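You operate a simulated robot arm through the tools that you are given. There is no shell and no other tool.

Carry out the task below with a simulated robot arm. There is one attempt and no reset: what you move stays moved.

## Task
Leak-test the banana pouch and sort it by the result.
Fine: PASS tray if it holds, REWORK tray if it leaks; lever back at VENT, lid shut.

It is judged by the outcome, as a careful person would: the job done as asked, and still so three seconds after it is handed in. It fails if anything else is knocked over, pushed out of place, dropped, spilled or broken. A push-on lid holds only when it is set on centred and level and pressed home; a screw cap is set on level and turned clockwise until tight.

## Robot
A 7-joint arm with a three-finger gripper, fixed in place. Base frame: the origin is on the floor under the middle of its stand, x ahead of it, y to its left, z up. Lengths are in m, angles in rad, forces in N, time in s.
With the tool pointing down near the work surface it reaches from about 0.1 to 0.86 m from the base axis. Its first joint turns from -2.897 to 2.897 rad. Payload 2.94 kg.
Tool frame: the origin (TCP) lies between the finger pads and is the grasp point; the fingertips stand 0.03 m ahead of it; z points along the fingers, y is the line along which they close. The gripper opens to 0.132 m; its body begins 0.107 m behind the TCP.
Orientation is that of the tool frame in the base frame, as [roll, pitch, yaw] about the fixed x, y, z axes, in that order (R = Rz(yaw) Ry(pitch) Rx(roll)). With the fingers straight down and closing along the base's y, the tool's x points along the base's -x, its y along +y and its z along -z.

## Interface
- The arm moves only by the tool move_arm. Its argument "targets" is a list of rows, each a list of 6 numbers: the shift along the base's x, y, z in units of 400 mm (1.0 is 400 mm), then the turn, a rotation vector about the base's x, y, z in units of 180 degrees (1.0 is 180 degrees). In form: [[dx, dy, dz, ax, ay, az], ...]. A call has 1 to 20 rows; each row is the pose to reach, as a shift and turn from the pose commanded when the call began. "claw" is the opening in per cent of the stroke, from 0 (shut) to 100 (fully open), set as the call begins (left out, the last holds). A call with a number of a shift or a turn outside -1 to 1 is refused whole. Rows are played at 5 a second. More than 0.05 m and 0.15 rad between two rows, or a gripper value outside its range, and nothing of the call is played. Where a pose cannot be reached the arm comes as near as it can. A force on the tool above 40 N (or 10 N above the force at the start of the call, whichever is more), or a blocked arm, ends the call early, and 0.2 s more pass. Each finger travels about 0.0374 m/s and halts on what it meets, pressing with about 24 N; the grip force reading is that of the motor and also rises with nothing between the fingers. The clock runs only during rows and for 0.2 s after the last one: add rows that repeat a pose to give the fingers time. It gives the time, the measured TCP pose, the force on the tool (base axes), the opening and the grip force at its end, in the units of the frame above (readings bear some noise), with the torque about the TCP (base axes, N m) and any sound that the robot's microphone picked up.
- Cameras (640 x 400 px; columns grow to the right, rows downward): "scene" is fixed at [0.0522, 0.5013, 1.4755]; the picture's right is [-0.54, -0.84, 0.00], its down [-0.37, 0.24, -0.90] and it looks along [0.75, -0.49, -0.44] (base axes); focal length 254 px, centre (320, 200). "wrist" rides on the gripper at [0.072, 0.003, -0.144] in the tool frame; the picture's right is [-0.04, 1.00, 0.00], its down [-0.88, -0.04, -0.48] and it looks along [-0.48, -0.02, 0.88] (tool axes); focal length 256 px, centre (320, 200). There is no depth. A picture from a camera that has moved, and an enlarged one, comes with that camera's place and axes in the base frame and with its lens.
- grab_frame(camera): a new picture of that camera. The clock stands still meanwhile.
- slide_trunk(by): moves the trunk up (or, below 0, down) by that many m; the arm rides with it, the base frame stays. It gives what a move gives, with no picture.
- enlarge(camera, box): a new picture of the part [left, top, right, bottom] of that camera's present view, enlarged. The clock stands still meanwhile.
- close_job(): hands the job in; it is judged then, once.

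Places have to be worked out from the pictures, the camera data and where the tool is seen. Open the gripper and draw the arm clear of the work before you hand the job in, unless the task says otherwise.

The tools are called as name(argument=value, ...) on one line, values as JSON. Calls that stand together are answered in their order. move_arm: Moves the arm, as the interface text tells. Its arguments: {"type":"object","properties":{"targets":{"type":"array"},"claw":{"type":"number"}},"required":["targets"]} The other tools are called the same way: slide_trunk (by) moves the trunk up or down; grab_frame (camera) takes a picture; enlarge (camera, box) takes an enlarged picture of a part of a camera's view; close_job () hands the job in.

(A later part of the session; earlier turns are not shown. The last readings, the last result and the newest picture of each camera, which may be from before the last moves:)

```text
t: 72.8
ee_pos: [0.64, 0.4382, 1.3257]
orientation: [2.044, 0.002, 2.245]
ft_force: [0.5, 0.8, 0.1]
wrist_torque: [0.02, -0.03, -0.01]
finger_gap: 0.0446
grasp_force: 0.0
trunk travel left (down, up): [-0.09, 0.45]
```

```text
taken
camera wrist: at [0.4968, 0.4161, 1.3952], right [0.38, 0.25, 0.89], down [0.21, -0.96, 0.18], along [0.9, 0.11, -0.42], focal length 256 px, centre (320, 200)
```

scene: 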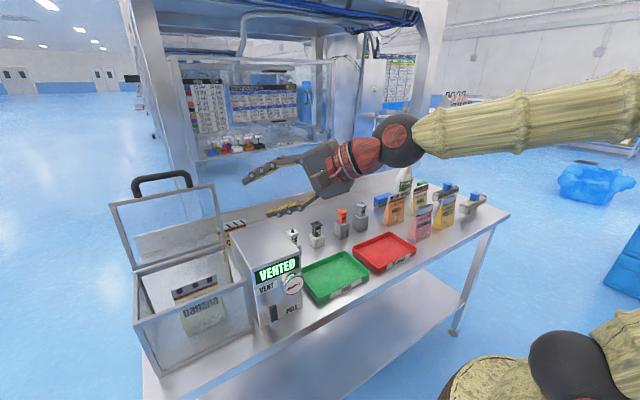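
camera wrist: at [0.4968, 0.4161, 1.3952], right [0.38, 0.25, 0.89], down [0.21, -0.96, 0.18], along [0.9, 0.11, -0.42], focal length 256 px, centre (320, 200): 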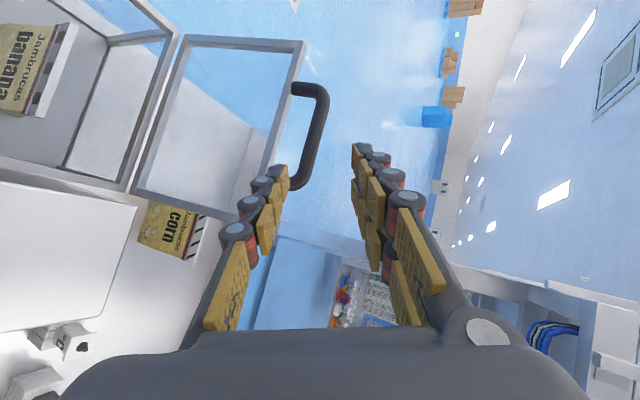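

The bar sits centrally on the tool axis (n≈−0.006). Advancing 0.11 m along the tool direction to straddle it.

move_arm(targets=[[0.05, 0.04, -0.0328, 0, 0, 0], [0.1, 0.08, -0.0656, 0, 0, 0], [0.14, 0.112, -0.0918, 0, 0, 0], [0.17, 0.136, -0.1115, 0, 0, 0], [0.185, 0.15, -0.1213, 0, 0, 0], [0.185, 0.15, -0.1213, 0, 0, 0]])

grab_frame(camera="wrist")

enlarge(camera="scene", box=[95, 110, 265, 270])

```text
t: 74.2
ee_pos: [0.7128, 0.5, 1.2761]
orientation: [2.045, 0.003, 2.247]
ft_force: [-0.4, 0.4, 0.1]
wrist_torque: [0.01, 0.01, -0.03]
finger_gap: 0.045
grasp_force: 0.1
trunk travel left (down, up): [-0.09, 0.45]
```

```text
taken
camera wrist: at [0.5685, 0.477, 1.3467], right [0.38, 0.25, 0.89], down [0.21, -0.96, 0.18], along [0.9, 0.11, -0.42], focal length 256 px, centre (320, 200)
```

wrist: 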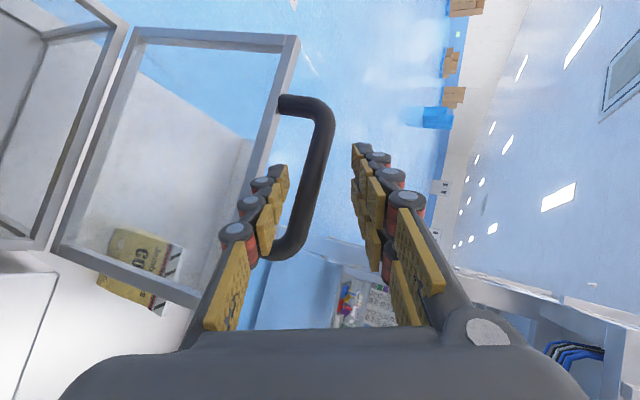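

```text
2.50 times, centred on (180, 190) of scene
camera zoom: at [0.0522, 0.5013, 1.4755], right [-0.54, -0.84, 0.0], down [-0.37, 0.24, -0.9], along [0.75, -0.49, -0.44], focal length 636 px, centre (670, 225)
```

zoom: 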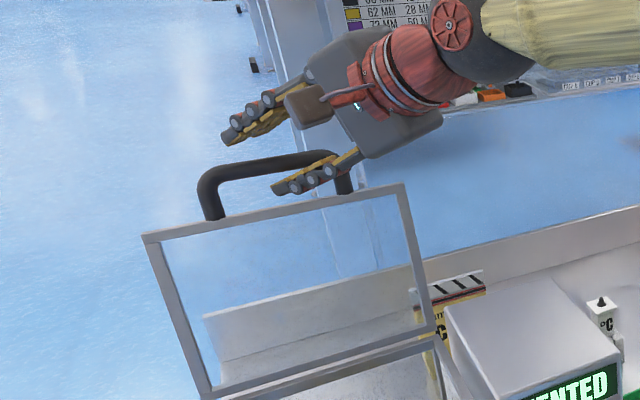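

Fingers straddle the bar with no contact force. Closing on the bar now.

move_arm(targets=[[0, 0, 0, 0, 0, 0], [0, 0, 0, 0, 0, 0], [0, 0, 0, 0, 0, 0], [0, 0, 0, 0, 0, 0], [0, 0, 0, 0, 0, 0]], claw=0)

grab_frame(camera="wrist")

```text
t: 75.4
ee_pos: [0.7134, 0.4983, 1.2707]
orientation: [2.056, 0.001, 2.246]
ft_force: [-6.8, -9.8, -31.4]
wrist_torque: [0.27, 0.68, -0.24]
finger_gap: 0.0192
grasp_force: 44.4
trunk travel left (down, up): [-0.09, 0.45]
```

```text
taken
camera wrist: at [0.5703, 0.4772, 1.3414], right [0.39, 0.26, 0.88], down [0.21, -0.96, 0.19], along [0.9, 0.11, -0.43], focal length 256 px, centre (320, 200)
```

wrist: 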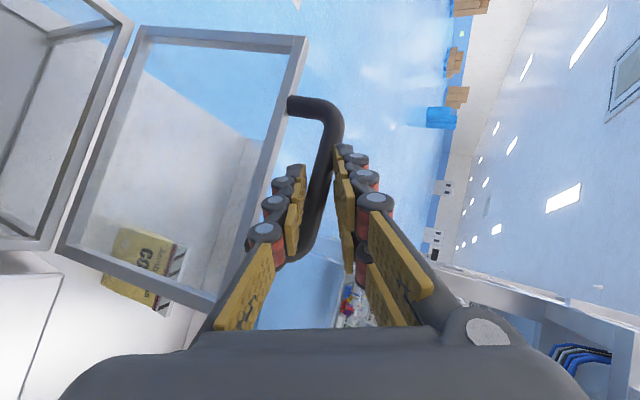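

Grip is on the bar (19 mm), but it is ~7 mm off the pad centre, loading the arm by 31 N. I'll shift the command down along the closing line to relieve that.

move_arm(targets=[[-0.003, -0.003, -0.009, 0, 0, 0], [-0.0065, -0.0055, -0.0175, 0, 0, 0], [-0.0065, -0.0055, -0.0175, 0, 0, 0]])

```text
t: 76.2
ee_pos: [0.7115, 0.4986, 1.2707]
orientation: [2.045, 0.001, 2.247]
ft_force: [-4.4, 1.2, -19.9]
wrist_torque: [0.55, 0.44, -0.03]
finger_gap: 0.019
grasp_force: 43.8
trunk travel left (down, up): [-0.09, 0.45]
```

Still 20 N down on the tool; lowering another ~5 mm.

move_arm(targets=[[-0.0025, -0.002, -0.007, 0, 0, 0], [-0.004, -0.0035, -0.012, 0, 0, 0], [-0.004, -0.0035, -0.012, 0, 0, 0]])

```text
t: 77.0
ee_pos: [0.7081, 0.4995, 1.2719]
orientation: [2.035, 0.005, 2.249]
ft_force: [3.4, 18.8, 7.9]
wrist_torque: [1.19, -0.15, 0.29]
finger_gap: 0.0185
grasp_force: 44.3
trunk travel left (down, up): [-0.09, 0.45]
```

Loads are now modest. I'll pull the bar forward along the arc to about vertical (90°) and check.

move_arm(targets=[[0, 0.003, 0, 0, 0, 0], [-0.0115, 0.003, 0.0015, 0, 0, 0], [-0.023, 0.003, 0.003, 0, 0, 0], [-0.0345, 0.003, 0.0045, 0, 0, 0], [-0.046, 0.003, 0.006, 0, 0, 0], [-0.064, 0.003, 0.007, 0, 0, 0], [-0.064, 0.003, 0.007, 0, 0, 0]])

grab_frame(camera="wrist")

enlarge(camera="scene", box=[95, 110, 265, 270])

```text
t: 78.6
ee_pos: [0.6808, 0.4991, 1.2739]
orientation: [2.037, 0.005, 2.249]
ft_force: [1.8, 20.5, 28.2]
wrist_torque: [0.95, -0.64, 0.47]
finger_gap: 0.0173
grasp_force: 43.0
trunk travel left (down, up): [-0.09, 0.45]
```

```text
taken
camera wrist: at [0.537, 0.4755, 1.343], right [0.37, 0.25, 0.89], down [0.21, -0.96, 0.18], along [0.9, 0.12, -0.41], focal length 256 px, centre (320, 200)
```

wrist: 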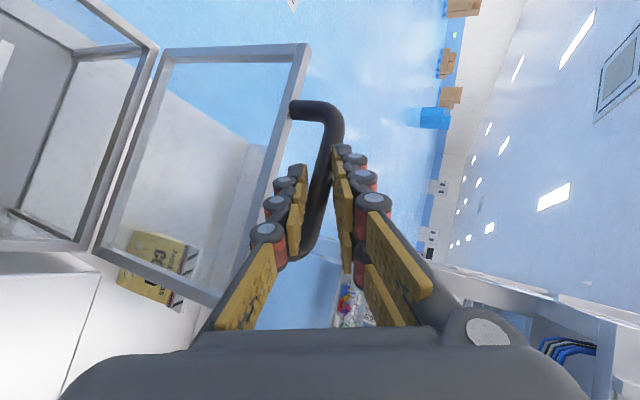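

```text
2.50 times, centred on (180, 190) of scene
camera zoom: at [0.0522, 0.5013, 1.4755], right [-0.54, -0.84, 0.0], down [-0.37, 0.24, -0.9], along [0.75, -0.49, -0.44], focal length 636 px, centre (670, 225)
```

zoom: 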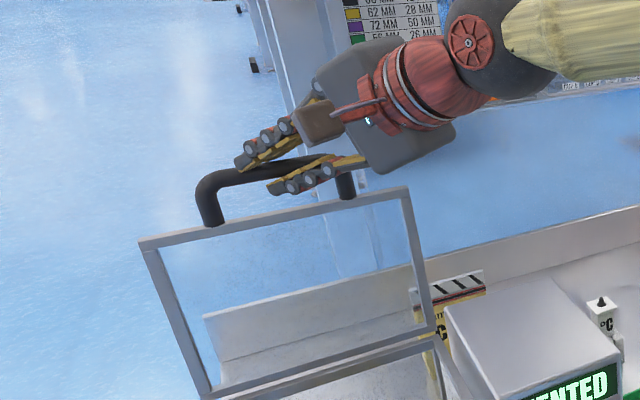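

The lid follows. The readings say I'm pressing down ~28 N and sideways ~20 N, so I'll relieve by a few mm (up and +y) and continue to ~80°.

move_arm(targets=[[0, 0.005, 0.007, 0, 0, 0], [-0.0115, 0.01, 0.014, 0, 0, 0], [-0.023, 0.01, 0.0145, 0, 0, 0], [-0.046, 0.01, 0.014, 0, 0, 0], [-0.0695, 0.01, 0.013, 0, 0, 0], [-0.0925, 0.01, 0.01, 0, 0, 0], [-0.0925, 0.01, 0.01, 0, 0, 0]])

grab_frame(camera="wrist")

enlarge(camera="scene", box=[95, 110, 265, 270])

```text
t: 80.2
ee_pos: [0.6433, 0.499, 1.2752]
orientation: [2.042, 0.002, 2.247]
ft_force: [-2.8, -14.5, 16.6]
wrist_torque: [0.29, -0.37, -0.53]
finger_gap: 0.0167
grasp_force: 42.4
trunk travel left (down, up): [-0.09, 0.45]
```

```text
taken
camera wrist: at [0.5, 0.476, 1.3444], right [0.38, 0.25, 0.89], down [0.21, -0.96, 0.18], along [0.9, 0.11, -0.42], focal length 256 px, centre (320, 200)
```

wrist: 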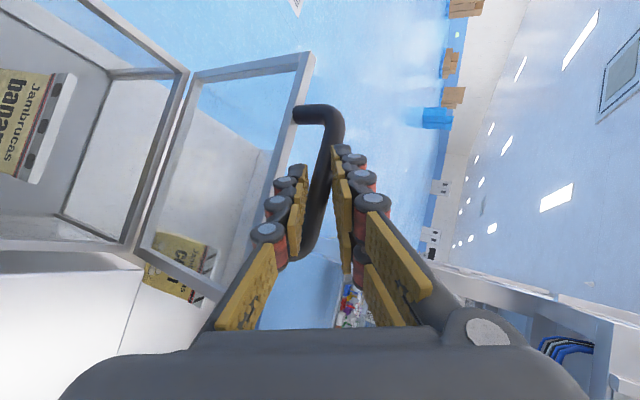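

```text
2.50 times, centred on (180, 190) of scene
camera zoom: at [0.0522, 0.5013, 1.4755], right [-0.54, -0.84, 0.0], down [-0.37, 0.24, -0.9], along [0.75, -0.49, -0.44], focal length 636 px, centre (670, 225)
```

zoom: 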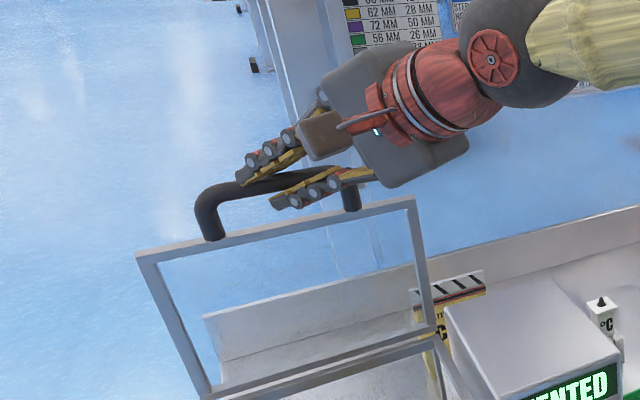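

The lid is past vertical on its way down (~79°). Continuing the arc to ~60° with small relief corrections.

move_arm(targets=[[0, -0.004, 0.0085, 0, 0, 0], [-0.0225, -0.004, 0.005, 0, 0, 0], [-0.0455, -0.004, 0.0005, 0, 0, 0], [-0.068, -0.004, -0.0055, 0, 0, 0], [-0.09, -0.004, -0.0115, 0, 0, 0], [-0.112, -0.004, -0.019, 0, 0, 0], [-0.134, -0.004, -0.027, 0, 0, 0], [-0.155, -0.004, -0.0365, 0, 0, 0], [-0.176, -0.004, -0.0465, 0, 0, 0], [-0.176, -0.004, -0.0465, 0, 0, 0]])

grab_frame(camera="wrist")

grab_frame(camera="scene")

```text
t: 82.4
ee_pos: [0.572, 0.4989, 1.2573]
orientation: [2.04, 0.001, 2.248]
ft_force: [-7.9, -0.5, 15.1]
wrist_torque: [0.39, -0.31, 0.14]
finger_gap: 0.0153
grasp_force: 41.3
trunk travel left (down, up): [-0.09, 0.45]
```

```text
taken
camera wrist: at [0.4288, 0.4761, 1.3263], right [0.38, 0.25, 0.89], down [0.21, -0.96, 0.18], along [0.9, 0.11, -0.42], focal length 256 px, centre (320, 200)
```

wrist: 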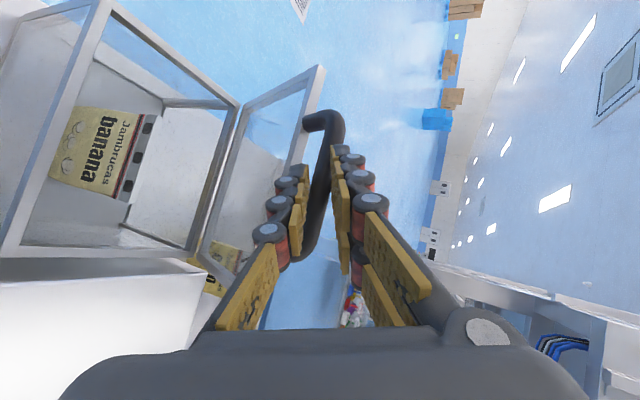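

```text
taken
```

scene: 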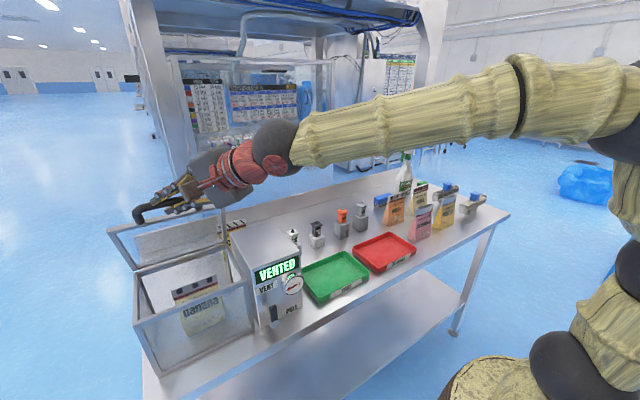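

Smooth. Continuing down the arc from 60° to ~25°.

move_arm(targets=[[-0.022, 0, -0.005, 0, 0, 0], [-0.042, 0, -0.017, 0, 0, 0], [-0.061, 0, -0.03, 0, 0, 0], [-0.08, 0, -0.044, 0, 0, 0], [-0.098, 0, -0.058, 0, 0, 0], [-0.116, 0, -0.0735, 0, 0, 0], [-0.149, 0, -0.106, 0, 0, 0], [-0.179, 0, -0.1415, 0, 0, 0], [-0.205, 0, -0.1795, 0, 0, 0], [-0.2285, 0, -0.2195, 0, 0, 0], [-0.2285, 0, -0.2195, 0, 0, 0]])

grab_frame(camera="wrist")

enlarge(camera="scene", box=[95, 180, 285, 380])

```text
t: 84.3
ee_pos: [0.4976, 0.4995, 1.2057]
orientation: [2.028, -0.002, 2.252]
ft_force: [-13.2, -4.2, 12.0]
wrist_torque: [0.09, -0.16, 0.42]
finger_gap: 0.0114
grasp_force: 38.4
trunk travel left (down, up): [-0.09, 0.45]
stopped in row 9: the force on the tool passed its limit at 41 N (the readings are from after the stop); the commanded pose is now the measured one
```

```text
taken
camera wrist: at [0.3538, 0.4754, 1.2725], right [0.37, 0.24, 0.9], down [0.21, -0.96, 0.17], along [0.91, 0.12, -0.41], focal length 256 px, centre (320, 200)
```

wrist: 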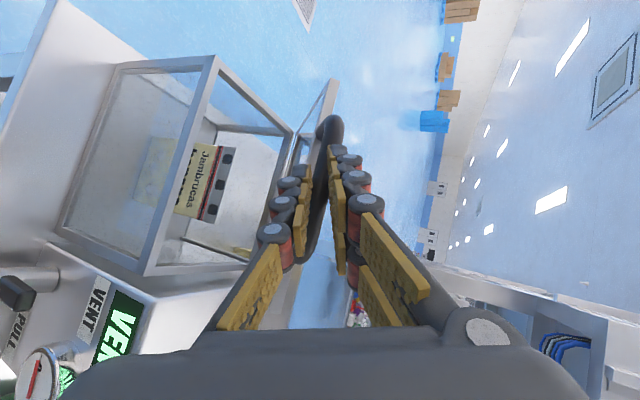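

```text
2.00 times, centred on (190, 280) of scene
camera zoom: at [0.0522, 0.5013, 1.4755], right [-0.54, -0.84, 0.0], down [-0.37, 0.24, -0.9], along [0.75, -0.49, -0.44], focal length 509 px, centre (580, 40)
```

zoom: 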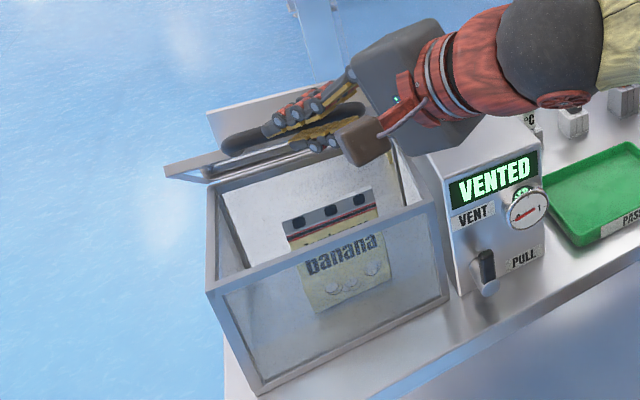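

At ~37° the bar has crept toward the fingertips (gap 11 mm), which tripped the limit. I'll open slightly so the lower pad just supports the bar and move in ~12 mm along the tool axis.

move_arm(targets=[[0.0036, 0.0028, 0.0089, 0, 0, 0], [0.0071, 0.0057, 0.0178, 0, 0, 0], [0.0175, 0.014, 0.011, 0, 0, 0], [0.028, 0.0224, 0.0041, 0, 0, 0], [0.028, 0.0224, 0.0041, 0, 0, 0]], claw=26)

grab_frame(camera="wrist")

enlarge(camera="scene", box=[95, 180, 285, 380])

```text
t: 85.5
ee_pos: [0.5106, 0.5078, 1.2004]
orientation: [2.038, 0.0, 2.25]
ft_force: [-0.6, 0.5, -0.3]
wrist_torque: [0.01, 0.0, -0.02]
finger_gap: 0.0343
grasp_force: 0.1
trunk travel left (down, up): [-0.09, 0.45]
```

```text
taken
camera wrist: at [0.3676, 0.4849, 1.2685], right [0.38, 0.25, 0.89], down [0.21, -0.96, 0.18], along [0.9, 0.12, -0.41], focal length 256 px, centre (320, 200)
```

wrist: 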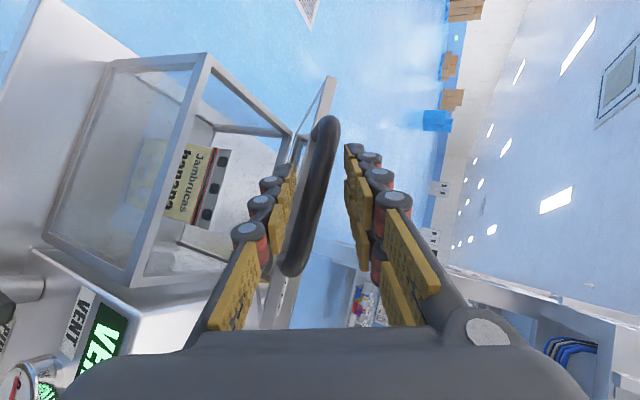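

```text
2.00 times, centred on (190, 280) of scene
camera zoom: at [0.0522, 0.5013, 1.4755], right [-0.54, -0.84, 0.0], down [-0.37, 0.24, -0.9], along [0.75, -0.49, -0.44], focal length 509 px, centre (580, 40)
```

zoom: 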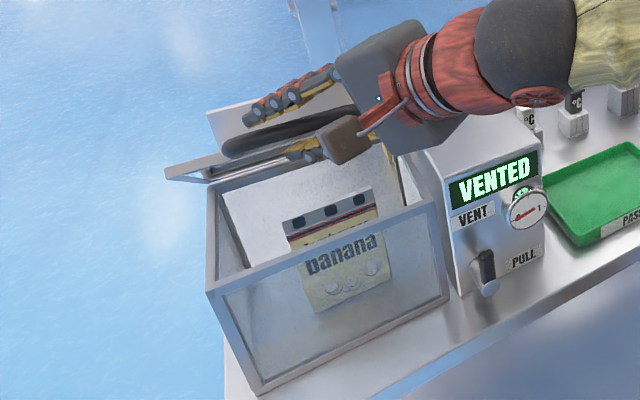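

Zero force: the hinge has enough friction that the lid holds by itself at ~35°. I'll now push it down by the bar with the upper pads along the arc to about 5°.

move_arm(targets=[[-0.0115, -0.023, -0.0465, 0, 0, 0], [-0.038, -0.023, -0.084, 0, 0, 0], [-0.061, -0.023, -0.124, 0, 0, 0], [-0.081, -0.023, -0.166, 0, 0, 0], [-0.097, -0.023, -0.2095, 0, 0, 0], [-0.109, -0.023, -0.2545, 0, 0, 0], [-0.117, -0.023, -0.3, 0, 0, 0], [-0.117, -0.023, -0.3, 0, 0, 0]])

grab_frame(camera="wrist")

enlarge(camera="scene", box=[95, 200, 285, 380])

```text
t: 87.3
ee_pos: [0.4654, 0.4994, 1.083]
orientation: [2.036, -0.002, 2.249]
ft_force: [-0.5, -0.1, -0.1]
wrist_torque: [-0.01, 0.01, 0.03]
finger_gap: 0.0344
grasp_force: 0.1
trunk travel left (down, up): [-0.09, 0.45]
```

```text
taken
camera wrist: at [0.321, 0.477, 1.1515], right [0.38, 0.25, 0.89], down [0.21, -0.96, 0.18], along [0.9, 0.12, -0.41], focal length 256 px, centre (320, 200)
```

wrist: 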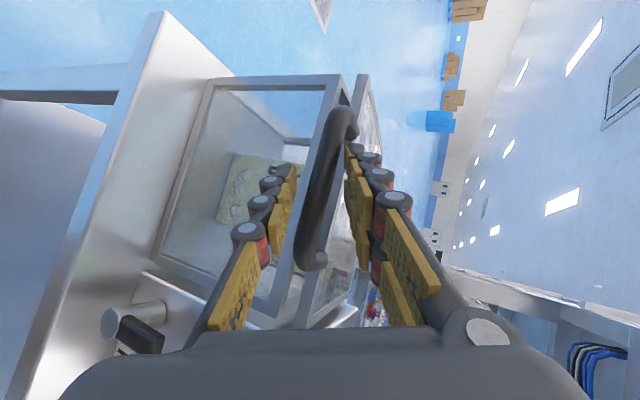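

```text
2.22 times, centred on (190, 290) of scene
camera zoom: at [0.0522, 0.5013, 1.4755], right [-0.54, -0.84, 0.0], down [-0.37, 0.24, -0.9], along [0.75, -0.49, -0.44], focal length 565 px, centre (609, 0)
```

zoom: 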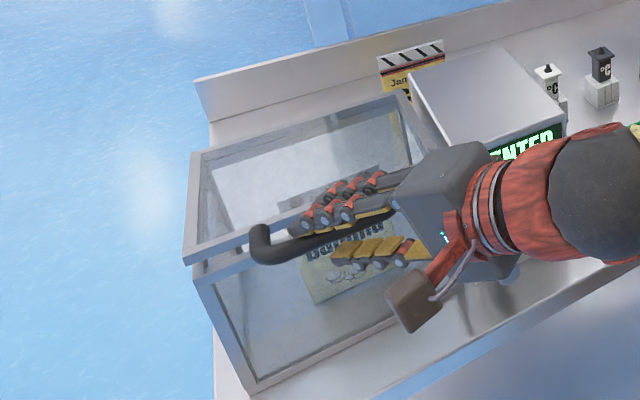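

The lid is nearly shut, about 5° left. Pushing down the last ~2 cm in small steps.

move_arm(targets=[[-0.003, -0.001, -0.015, 0, 0, 0], [-0.005, -0.002, -0.03, 0, 0, 0], [-0.006, -0.003, -0.04, 0, 0, 0], [-0.007, -0.003, -0.05, 0, 0, 0], [-0.007, -0.003, -0.05, 0, 0, 0]])

enlarge(camera="scene", box=[95, 200, 285, 380])

grab_frame(camera="wrist")

```text
t: 88.5
ee_pos: [0.4614, 0.4992, 1.0625]
orientation: [2.034, -0.001, 2.25]
ft_force: [-1.4, -1.5, 3.6]
wrist_torque: [0.17, -0.09, 0.08]
finger_gap: 0.0362
grasp_force: 1.1
trunk travel left (down, up): [-0.09, 0.45]
```

```text
2.22 times, centred on (190, 290) of scene
camera zoom: at [0.0522, 0.5013, 1.4755], right [-0.54, -0.84, 0.0], down [-0.37, 0.24, -0.9], along [0.75, -0.49, -0.44], focal length 565 px, centre (609, 0)
```

zoom: 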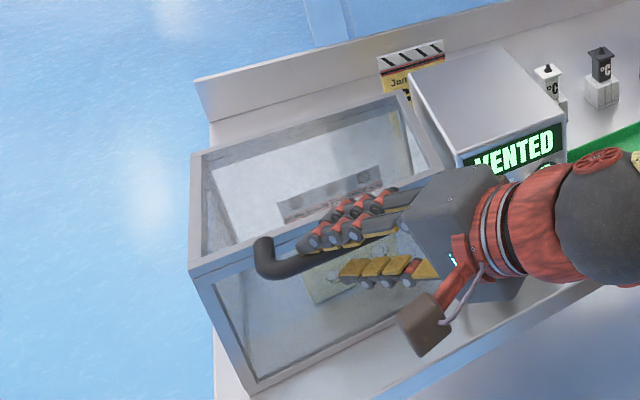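

```text
taken
camera wrist: at [0.3177, 0.475, 1.1314], right [0.38, 0.25, 0.89], down [0.21, -0.96, 0.18], along [0.9, 0.12, -0.41], focal length 256 px, centre (320, 200)
```

wrist: 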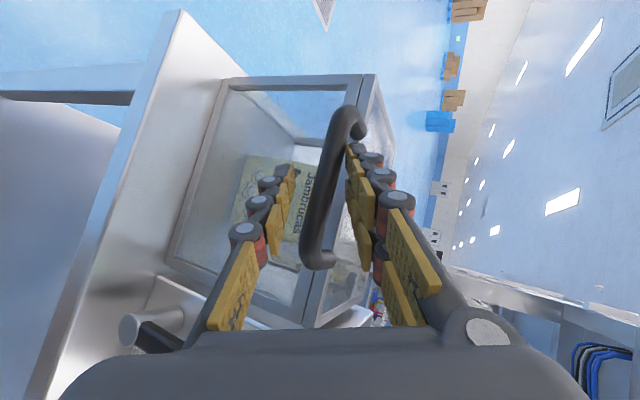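

The lid looks shut with ~4 N. A slightly firmer push to confirm it is seated.

move_arm(targets=[[-0.001, 0, -0.006, 0, 0, 0], [-0.001, 0, -0.012, 0, 0, 0], [-0.001, 0, -0.012, 0, 0, 0]])

enlarge(camera="wrist", box=[200, 60, 420, 260])

```text
t: 89.3
ee_pos: [0.4606, 0.4981, 1.0604]
orientation: [2.034, -0.003, 2.251]
ft_force: [-2.7, -1.9, 17.3]
wrist_torque: [0.67, -0.28, -0.03]
finger_gap: 0.0434
grasp_force: 6.9
trunk travel left (down, up): [-0.09, 0.45]
```

```text
2.00 times, centred on (310, 160) of wrist
camera zoom: at [0.3163, 0.4738, 1.1276], right [0.37, 0.24, 0.89], down [0.21, -0.96, 0.18], along [0.9, 0.12, -0.41], focal length 512 px, centre (340, 280)
```

zoom: 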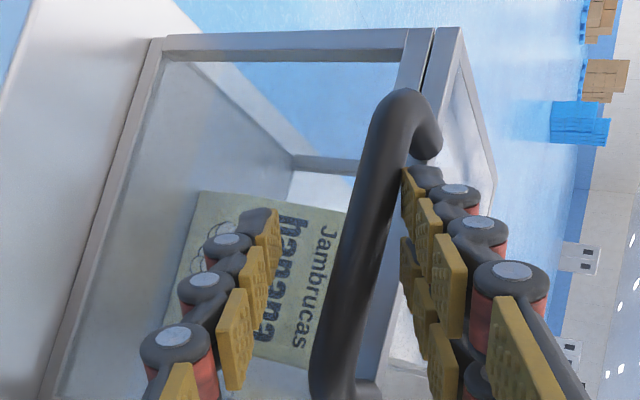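

The lid is firmly shut (17 N against the stop). I'll ease off and withdraw along the tool axis.

move_arm(targets=[[0, 0.001, 0.014, 0, 0, 0], [-0.05, -0.04, 0.045, 0, 0, 0], [-0.1, -0.08, 0.08, 0, 0, 0], [-0.16, -0.13, 0.12, 0, 0, 0], [-0.2, -0.18, 0.16, 0, 0, 0], [-0.2, -0.18, 0.16, 0, 0, 0]])

grab_frame(camera="wrist")

enlarge(camera="scene", box=[110, 210, 310, 370])

```text
t: 90.7
ee_pos: [0.3804, 0.4257, 1.1188]
orientation: [2.036, 0.002, 2.25]
ft_force: [0.1, -0.3, 1.3]
wrist_torque: [0.04, 0.02, 0.01]
finger_gap: 0.0343
grasp_force: 0.1
trunk travel left (down, up): [-0.09, 0.45]
```

```text
taken
camera wrist: at [0.236, 0.4026, 1.1879], right [0.38, 0.25, 0.89], down [0.21, -0.96, 0.18], along [0.9, 0.12, -0.41], focal length 256 px, centre (320, 200)
```

wrist: 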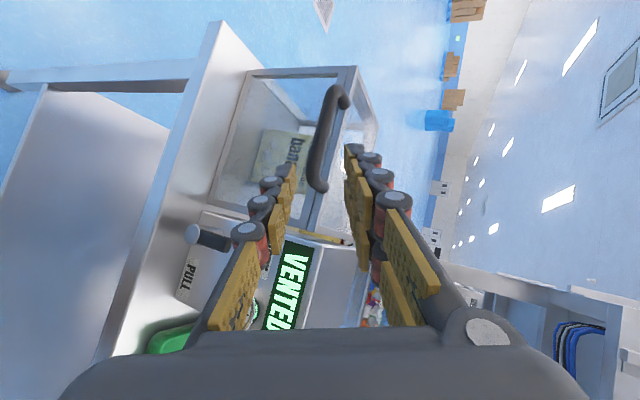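

```text
2.50 times, centred on (210, 290) of scene
camera zoom: at [0.0522, 0.5013, 1.4755], right [-0.54, -0.84, 0.0], down [-0.37, 0.24, -0.9], along [0.75, -0.49, -0.44], focal length 636 px, centre (595, -25)
```

zoom: 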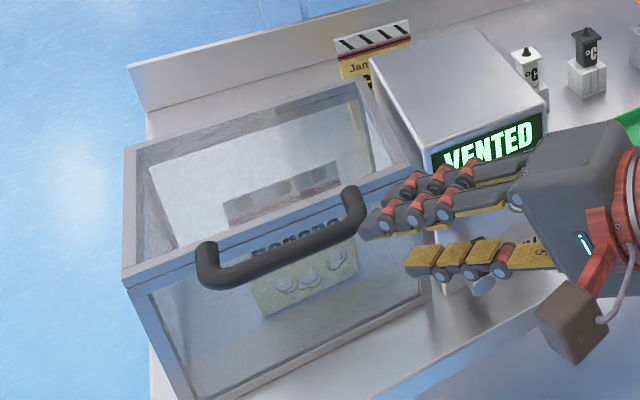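

Lid shut, pouch inside. Now I'll study the lever closely.

enlarge(camera="wrist", box=[140, 190, 280, 350])

enlarge(camera="wrist", box=[160, 200, 240, 270])

```text
2.50 times, centred on (210, 270) of wrist
camera zoom: at [0.236, 0.4026, 1.1879], right [0.38, 0.25, 0.89], down [0.21, -0.96, 0.18], along [0.9, 0.12, -0.41], focal length 640 px, centre (595, 25)
```

zoom: 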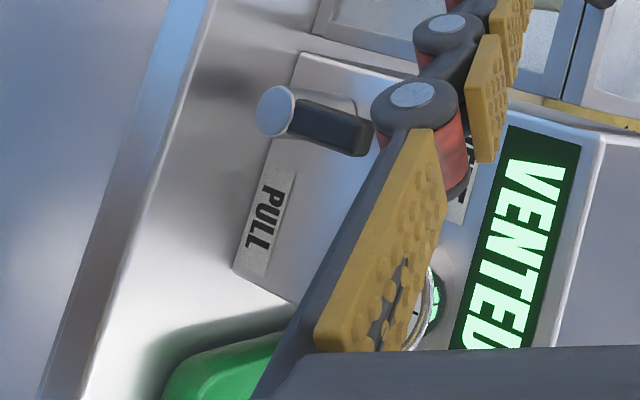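

```text
5.71 times, centred on (200, 235) of wrist
camera zoom: at [0.236, 0.4026, 1.1879], right [0.38, 0.25, 0.89], down [0.21, -0.96, 0.18], along [0.9, 0.12, -0.41], focal length 1463 px, centre (1006, 0)
```

zoom: 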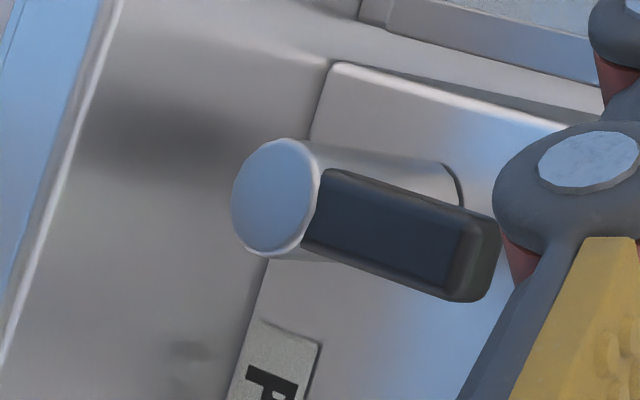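

Lever: a hub on the panel at about (y 0.357, z 0.915) with a black bar pointing up to z≈0.967; PULL lies toward −y. The pair of upper fingers would foul the gauge, so I'll roll the tool −90° about its axis so the single finger is on the −y side, free to work the lever.

move_arm(targets=[[-0.005, -0.02, 0.01, -0.0312, -0.025, 0.0205], [-0.01, -0.04, 0.02, -0.0625, -0.05, 0.041], [-0.015, -0.06, 0.03, -0.0937, -0.075, 0.0615], [-0.02, -0.08, 0.03, -0.125, -0.1, 0.082], [-0.025, -0.1, 0.03, -0.156, -0.125, 0.1025], [-0.03, -0.12, 0.03, -0.1875, -0.15, 0.123], [-0.035, -0.14, 0.03, -0.2187, -0.175, 0.1435], [-0.04, -0.16, 0.03, -0.25, -0.2, 0.164], [-0.045, -0.18, 0.03, -0.281, -0.225, 0.1845], [-0.05, -0.2, 0.03, -0.3125, -0.25, 0.205], [-0.05, -0.2, 0.03, -0.347, -0.278, 0.228], [-0.05, -0.2, 0.03, -0.347, -0.278, 0.228]])

grab_frame(camera="scene")

grab_frame(camera="wrist")

```text
refused: row 11 steps farther than a row can; nothing moved
```

```text
taken
```

scene: 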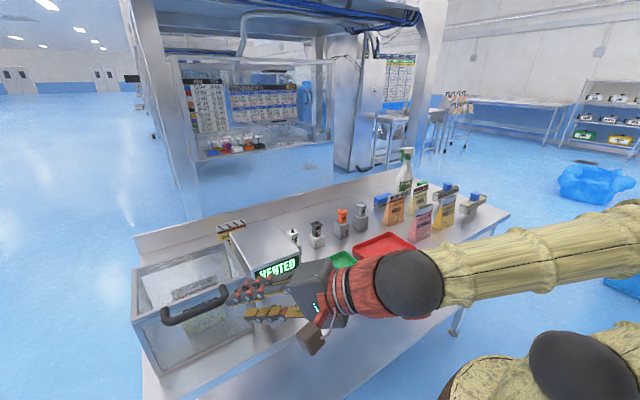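

```text
taken
camera wrist: at [0.236, 0.4026, 1.1879], right [0.38, 0.25, 0.89], down [0.21, -0.96, 0.18], along [0.9, 0.12, -0.41], focal length 256 px, centre (320, 200)
```

wrist: 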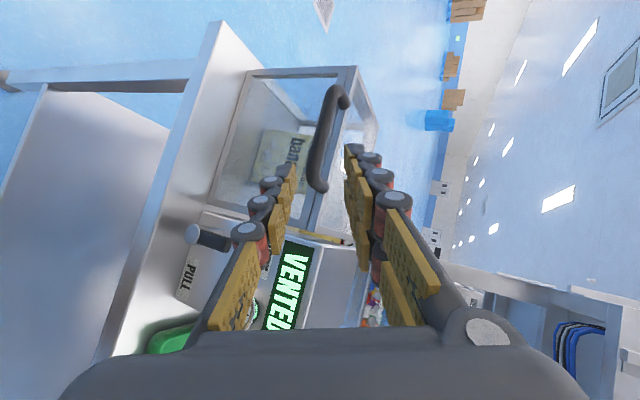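

One step was too big; repeating with even rotation steps.

move_arm(targets=[[-0.005, -0.02, 0.01, -0.029, -0.0232, 0.019], [-0.01, -0.04, 0.02, -0.058, -0.0463, 0.038], [-0.015, -0.06, 0.03, -0.0868, -0.0695, 0.057], [-0.02, -0.08, 0.03, -0.1157, -0.0927, 0.076], [-0.025, -0.1, 0.03, -0.1446, -0.1158, 0.095], [-0.03, -0.12, 0.03, -0.1735, -0.139, 0.114], [-0.035, -0.14, 0.03, -0.2024, -0.1622, 0.133], [-0.04, -0.16, 0.03, -0.2313, -0.1853, 0.152], [-0.045, -0.18, 0.03, -0.2603, -0.2085, 0.171], [-0.05, -0.2, 0.03, -0.2892, -0.2317, 0.19], [-0.05, -0.2, 0.03, -0.3181, -0.2548, 0.209], [-0.05, -0.2, 0.03, -0.347, -0.278, 0.228], [-0.05, -0.2, 0.03, -0.347, -0.278, 0.228]])

grab_frame(camera="scene")

grab_frame(camera="wrist")

```text
t: 93.5
ee_pos: [0.3604, 0.3462, 1.1316]
orientation: [3.139, 1.094, -2.462]
ft_force: [0.2, -0.5, -0.1]
wrist_torque: [-0.04, 0.03, 0.03]
finger_gap: 0.0346
grasp_force: 0.0
trunk travel left (down, up): [-0.09, 0.45]
```

```text
taken
```

scene: 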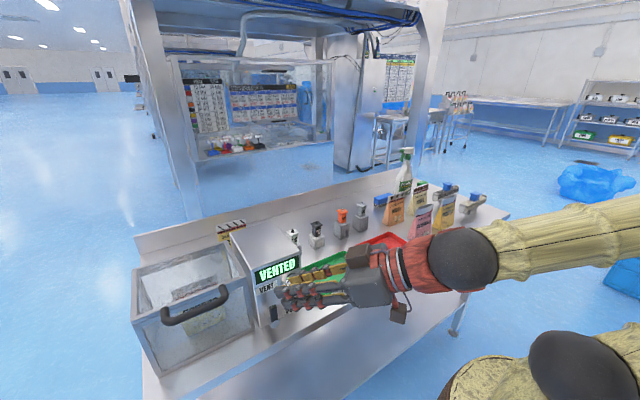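

```text
taken
camera wrist: at [0.2337, 0.2471, 1.1342], right [-0.61, 0.79, 0.04], down [0.01, -0.04, 1.0], along [0.79, 0.61, 0.02], focal length 256 px, centre (320, 200)
```

wrist: 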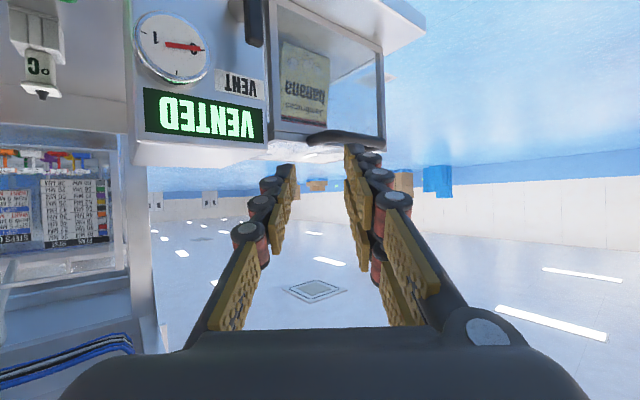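

This roll gives an excellent (upside-down) view of the panel, and the single finger is on the −y side. I'll try yawing the tool about −20° so the finger points more squarely at the panel.

move_arm(targets=[[0, 0, 0, 0, 0, -0.037], [0, 0, 0, 0, 0, -0.074], [0, 0, 0, 0, 0, -0.111], [0, 0, 0, 0, 0, -0.111]], claw=68)

grab_frame(camera="wrist")

```text
t: 94.5
ee_pos: [0.3619, 0.347, 1.1312]
orientation: [3.134, 1.094, -2.815]
ft_force: [-0.7, -1.2, 0.6]
wrist_torque: [-0.03, 0.0, -0.02]
finger_gap: 0.0899
grasp_force: 0.0
trunk travel left (down, up): [-0.09, 0.45]
```

```text
taken
camera wrist: at [0.2086, 0.2971, 1.1345], right [-0.31, 0.95, 0.04], down [0.0, -0.04, 1.0], along [0.95, 0.31, 0.02], focal length 256 px, centre (320, 200)
```

wrist: 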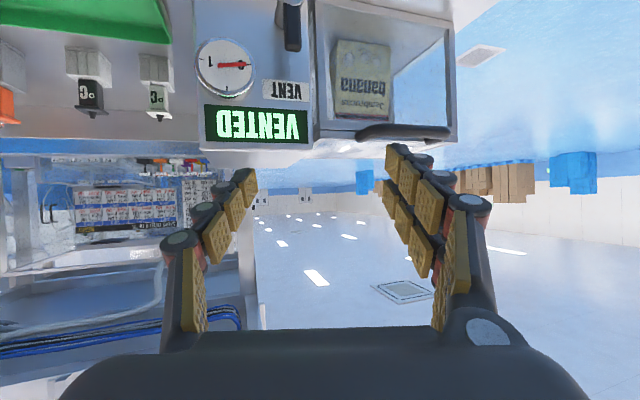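

Reached with heading ≈19°. Let me enlarge the panel from this straight-on view to measure the lever.

enlarge(camera="wrist", box=[190, 0, 330, 150])

```text
2.67 times, centred on (260, 75) of wrist
camera zoom: at [0.2086, 0.2971, 1.1345], right [-0.31, 0.95, 0.04], down [0.0, -0.04, 1.0], along [0.95, 0.31, 0.02], focal length 683 px, centre (480, 533)
```

zoom: 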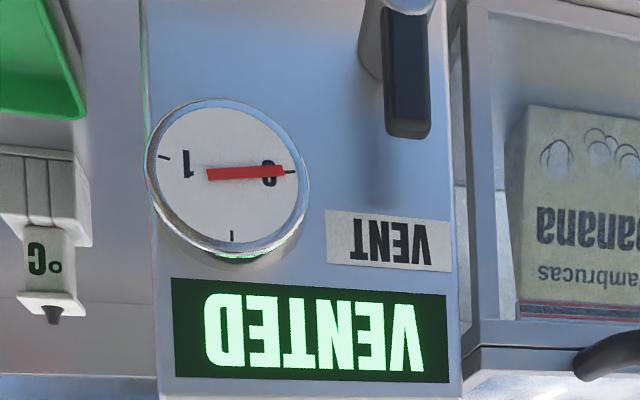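

Measured: lever bar centre y≈0.361, tip z≈0.968, width ≈17 mm; gauge at y 0.263–0.323, z 0.966–1.026. I'll lower the trunk to near its end so the wrist can work at lever height.

slide_trunk(by=-0.085)

move_arm(targets=[[0.01, 0.07, -0.03, 0, 0, 0], [0.02, 0.14, -0.07, 0, 0, 0], [0.03, 0.214, -0.11, 0, 0, 0], [0.045, 0.214, -0.15, 0, 0, 0], [0.045, 0.214, -0.15, 0, 0, 0]])

grab_frame(camera="wrist")

grab_frame(camera="scene")

```text
t: 95.8
ee_pos: [0.3614, 0.3464, 1.0472]
orientation: [3.134, 1.095, -2.815]
ft_force: [0.5, -0.3, -0.7]
wrist_torque: [0.0, 0.01, 0.01]
finger_gap: 0.09
grasp_force: 0.1
trunk travel left (down, up): [-0.005, 0.535]
```

```text
t: 97.0
ee_pos: [0.3805, 0.4332, 0.9866]
orientation: [3.135, 1.096, -2.816]
ft_force: [0.1, 0.4, 0.2]
wrist_torque: [-0.03, 0.01, -0.02]
finger_gap: 0.0898
grasp_force: 0.0
trunk travel left (down, up): [-0.005, 0.535]
```

```text
taken
camera wrist: at [0.2268, 0.3842, 0.9898], right [-0.31, 0.95, 0.04], down [0.0, -0.05, 1.0], along [0.95, 0.31, 0.02], focal length 256 px, centre (320, 200)
```

wrist: 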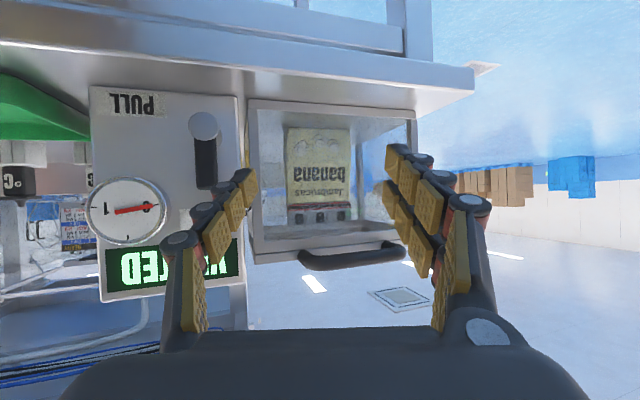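

```text
taken
```

scene: 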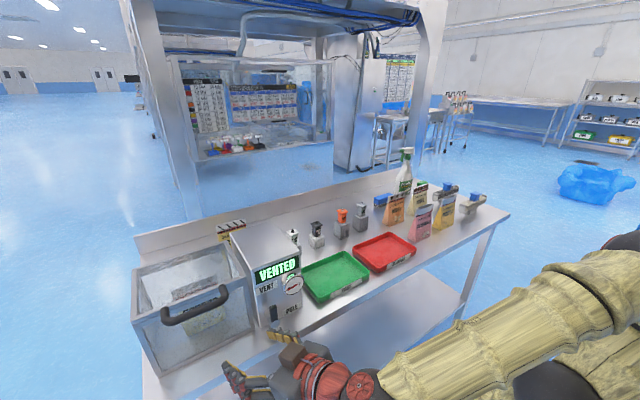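

Superb view of the panel. I'll enlarge it for exact lever, hub and table positions.

enlarge(camera="wrist", box=[80, 70, 280, 230])

```text
2.50 times, centred on (180, 150) of wrist
camera zoom: at [0.2268, 0.3842, 0.9898], right [-0.31, 0.95, 0.04], down [0.0, -0.05, 1.0], along [0.95, 0.31, 0.02], focal length 640 px, centre (670, 325)
```

zoom: 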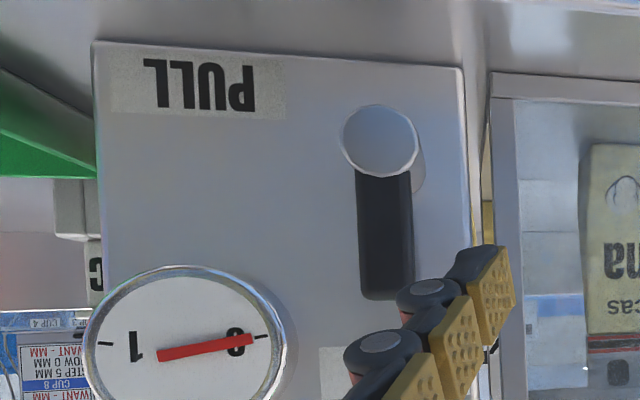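

Refined: hub axis ≈(y 0.359, z 0.924), lever tip z≈0.978, PULL side leaves ~30 mm above the table. I'll bring the single fingertip beside the lever on its +y side.

move_arm(targets=[[0.06, 0.0035, -0.02, 0, 0, 0], [0.12, 0.0035, -0.04, 0, 0, 0], [0.16, 0.0035, -0.051, 0, 0, 0], [0.1875, 0.0035, -0.051, 0, 0, 0], [0.1875, 0.0035, -0.051, 0, 0, 0]])

grab_frame(camera="wrist")

enlarge(camera="scene", box=[200, 230, 360, 380])

```text
t: 98.2
ee_pos: [0.4533, 0.4347, 0.967]
orientation: [3.136, 1.094, -2.812]
ft_force: [-0.7, -0.8, 0.1]
wrist_torque: [0.0, 0.0, -0.01]
finger_gap: 0.0896
grasp_force: 0.0
trunk travel left (down, up): [-0.005, 0.535]
```

```text
taken
camera wrist: at [0.3015, 0.3844, 0.9699], right [-0.31, 0.95, 0.04], down [0.0, -0.04, 1.0], along [0.95, 0.31, 0.02], focal length 256 px, centre (320, 200)
```

wrist: 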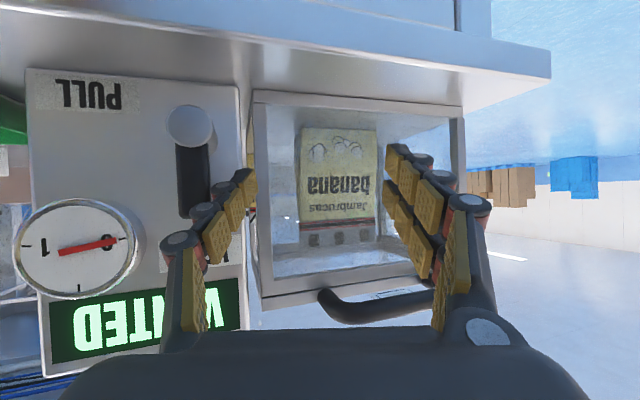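

```text
2.67 times, centred on (280, 305) of scene
camera zoom: at [0.0522, 0.5013, 1.4755], right [-0.54, -0.84, 0.0], down [-0.37, 0.24, -0.9], along [0.75, -0.49, -0.44], focal length 678 px, centre (427, -80)
```

zoom: 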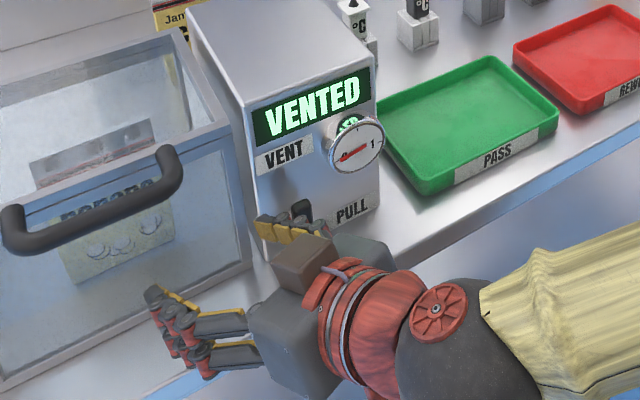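

The fingertip sits beside the lever with no contact. I'll push it toward −y along its arc to about 45° first.

move_arm(targets=[[0, -0.0225, 0.0025, 0, 0, 0], [0, -0.035, 0.008, 0, 0, 0], [0, -0.048, 0.0125, 0, 0, 0], [0, -0.061, 0.0145, 0, 0, 0], [0, -0.0745, 0.016, 0, 0, 0], [0, -0.088, 0.0145, 0, 0, 0], [0, -0.1015, 0.0125, 0, 0, 0], [0, -0.1015, 0.0125, 0, 0, 0]])

grab_frame(camera="wrist")

enlarge(camera="scene", box=[200, 230, 360, 380])

```text
t: 100.0
ee_pos: [0.4528, 0.3933, 0.9709]
orientation: [3.136, 1.094, -2.814]
ft_force: [-0.8, 1.0, 0.7]
wrist_torque: [-0.03, 0.0, -0.02]
finger_gap: 0.0939
grasp_force: 0.0
trunk travel left (down, up): [-0.005, 0.535]
```

```text
taken
camera wrist: at [0.3011, 0.3433, 0.9736], right [-0.31, 0.95, 0.04], down [0.0, -0.04, 1.0], along [0.95, 0.31, 0.02], focal length 256 px, centre (320, 200)
```

wrist: 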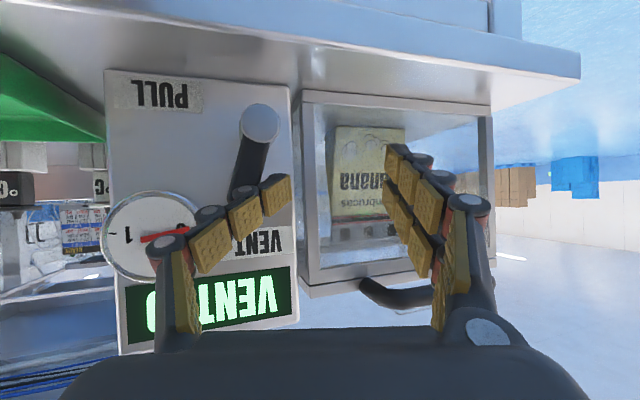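

```text
2.67 times, centred on (280, 305) of scene
camera zoom: at [0.0522, 0.5013, 1.4755], right [-0.54, -0.84, 0.0], down [-0.37, 0.24, -0.9], along [0.75, -0.49, -0.44], focal length 678 px, centre (427, -80)
```

zoom: 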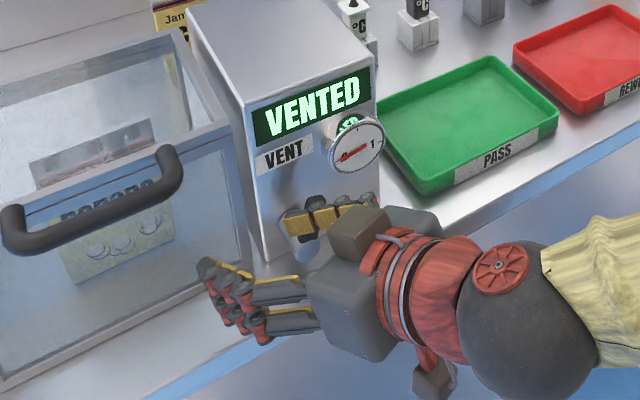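

The lever turned ~20°, but the single finger is compliant in that direction and bent back. I'll back off, and instead use a closed fist, which is stiff. First retreating.

move_arm(targets=[[0, 0.03, 0, 0, 0, 0], [0, 0.07, 0, 0, 0, 0], [0, 0.1, 0, 0, 0, 0], [-0.1, 0.1, 0.01, 0, 0, 0], [-0.2, 0.1, 0.02, 0, 0, 0], [-0.2, 0.1, 0.02, 0, 0, 0]])

move_arm(targets=[[0, 0, 0, 0, 0, 0], [0, 0, 0, 0, 0, 0], [0, 0, 0, 0, 0, 0], [0, 0, 0, 0, 0, 0], [0, 0, 0, 0, 0, 0], [0, 0, 0, 0, 0, 0], [0, 0, 0, 0, 0, 0]], claw=0)

grab_frame(camera="wrist")

enlarge(camera="scene", box=[200, 230, 360, 380])

```text
t: 101.3
ee_pos: [0.3725, 0.4325, 0.9786]
orientation: [3.136, 1.095, -2.813]
ft_force: [0.2, 0.9, -0.5]
wrist_torque: [-0.01, 0.0, 0.0]
finger_gap: 0.0899
grasp_force: 0.0
trunk travel left (down, up): [-0.005, 0.535]
```

```text
t: 103.0
ee_pos: [0.3735, 0.4325, 0.978]
orientation: [3.133, 1.095, -2.813]
ft_force: [0.3, -0.2, -0.2]
wrist_torque: [-0.01, 0.0, 0.01]
finger_gap: 0.0001
grasp_force: 21.8
trunk travel left (down, up): [-0.005, 0.535]
```

```text
taken
camera wrist: at [0.2201, 0.3834, 0.9824], right [-0.31, 0.95, 0.04], down [0.0, -0.04, 1.0], along [0.95, 0.31, 0.02], focal length 256 px, centre (320, 200)
```

wrist: 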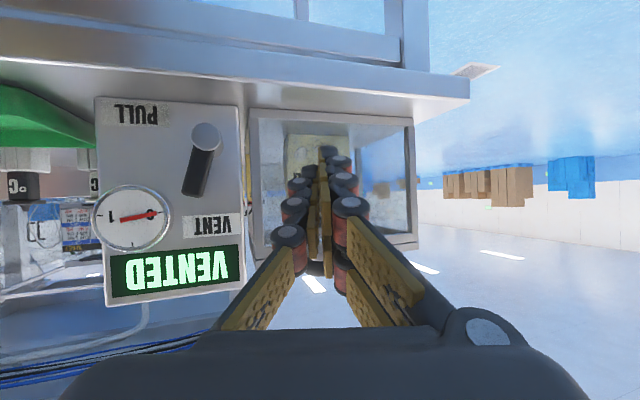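

```text
2.67 times, centred on (280, 305) of scene
camera zoom: at [0.0522, 0.5013, 1.4755], right [-0.54, -0.84, 0.0], down [-0.37, 0.24, -0.9], along [0.75, -0.49, -0.44], focal length 678 px, centre (427, -80)
```

zoom: 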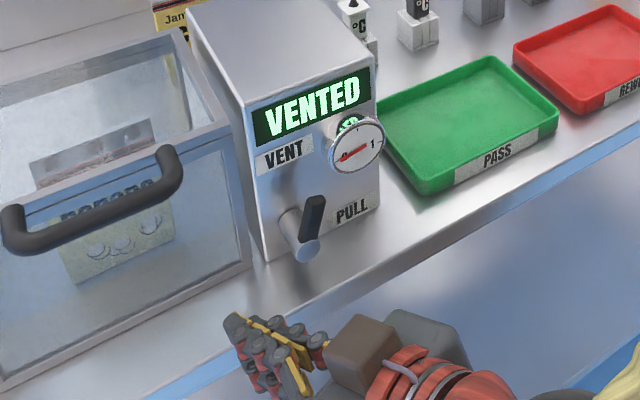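

The fist is closed; the lever rests at ~17°. Now I'll bring the fist to the lever's +y side.

move_arm(targets=[[0.03, -0.05, -0.01, 0, 0, 0], [0.09, -0.106, -0.02, 0, 0, 0], [0.17, -0.106, -0.025, 0, 0, 0], [0.23, -0.106, -0.027, 0, 0, 0], [0.253, -0.106, -0.027, 0, 0, 0], [0.253, -0.106, -0.027, 0, 0, 0]])

grab_frame(camera="wrist")

enlarge(camera="scene", box=[200, 230, 360, 380])

```text
t: 104.3
ee_pos: [0.4743, 0.3906, 0.9675]
orientation: [3.134, 1.094, -2.813]
ft_force: [-0.1, -0.6, 0.1]
wrist_torque: [-0.01, -0.01, 0.02]
finger_gap: 0.0002
grasp_force: 23.9
trunk travel left (down, up): [-0.005, 0.535]
```

```text
taken
camera wrist: at [0.3219, 0.341, 0.9703], right [-0.31, 0.95, 0.04], down [0.0, -0.04, 1.0], along [0.95, 0.31, 0.02], focal length 256 px, centre (320, 200)
```

wrist: 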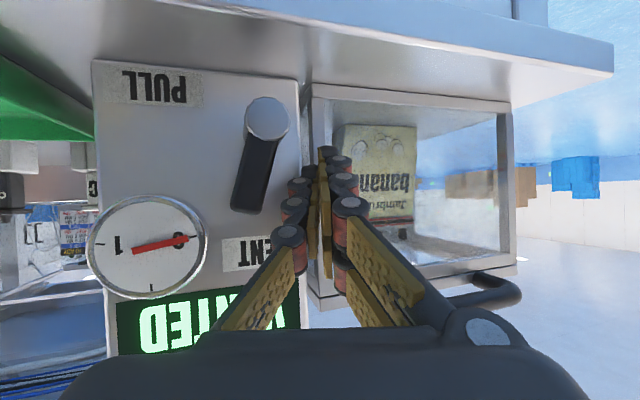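

```text
2.67 times, centred on (280, 305) of scene
camera zoom: at [0.0522, 0.5013, 1.4755], right [-0.54, -0.84, 0.0], down [-0.37, 0.24, -0.9], along [0.75, -0.49, -0.44], focal length 678 px, centre (427, -80)
```

zoom: 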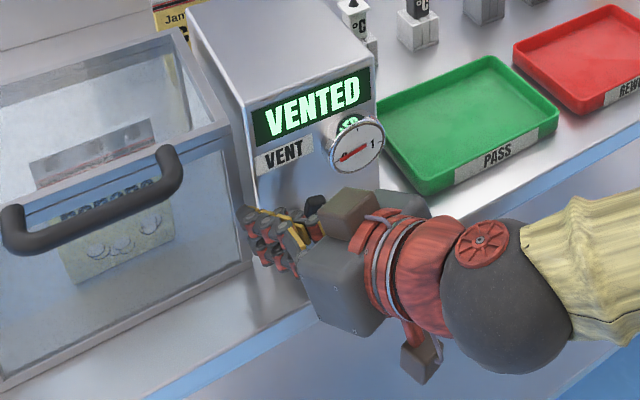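

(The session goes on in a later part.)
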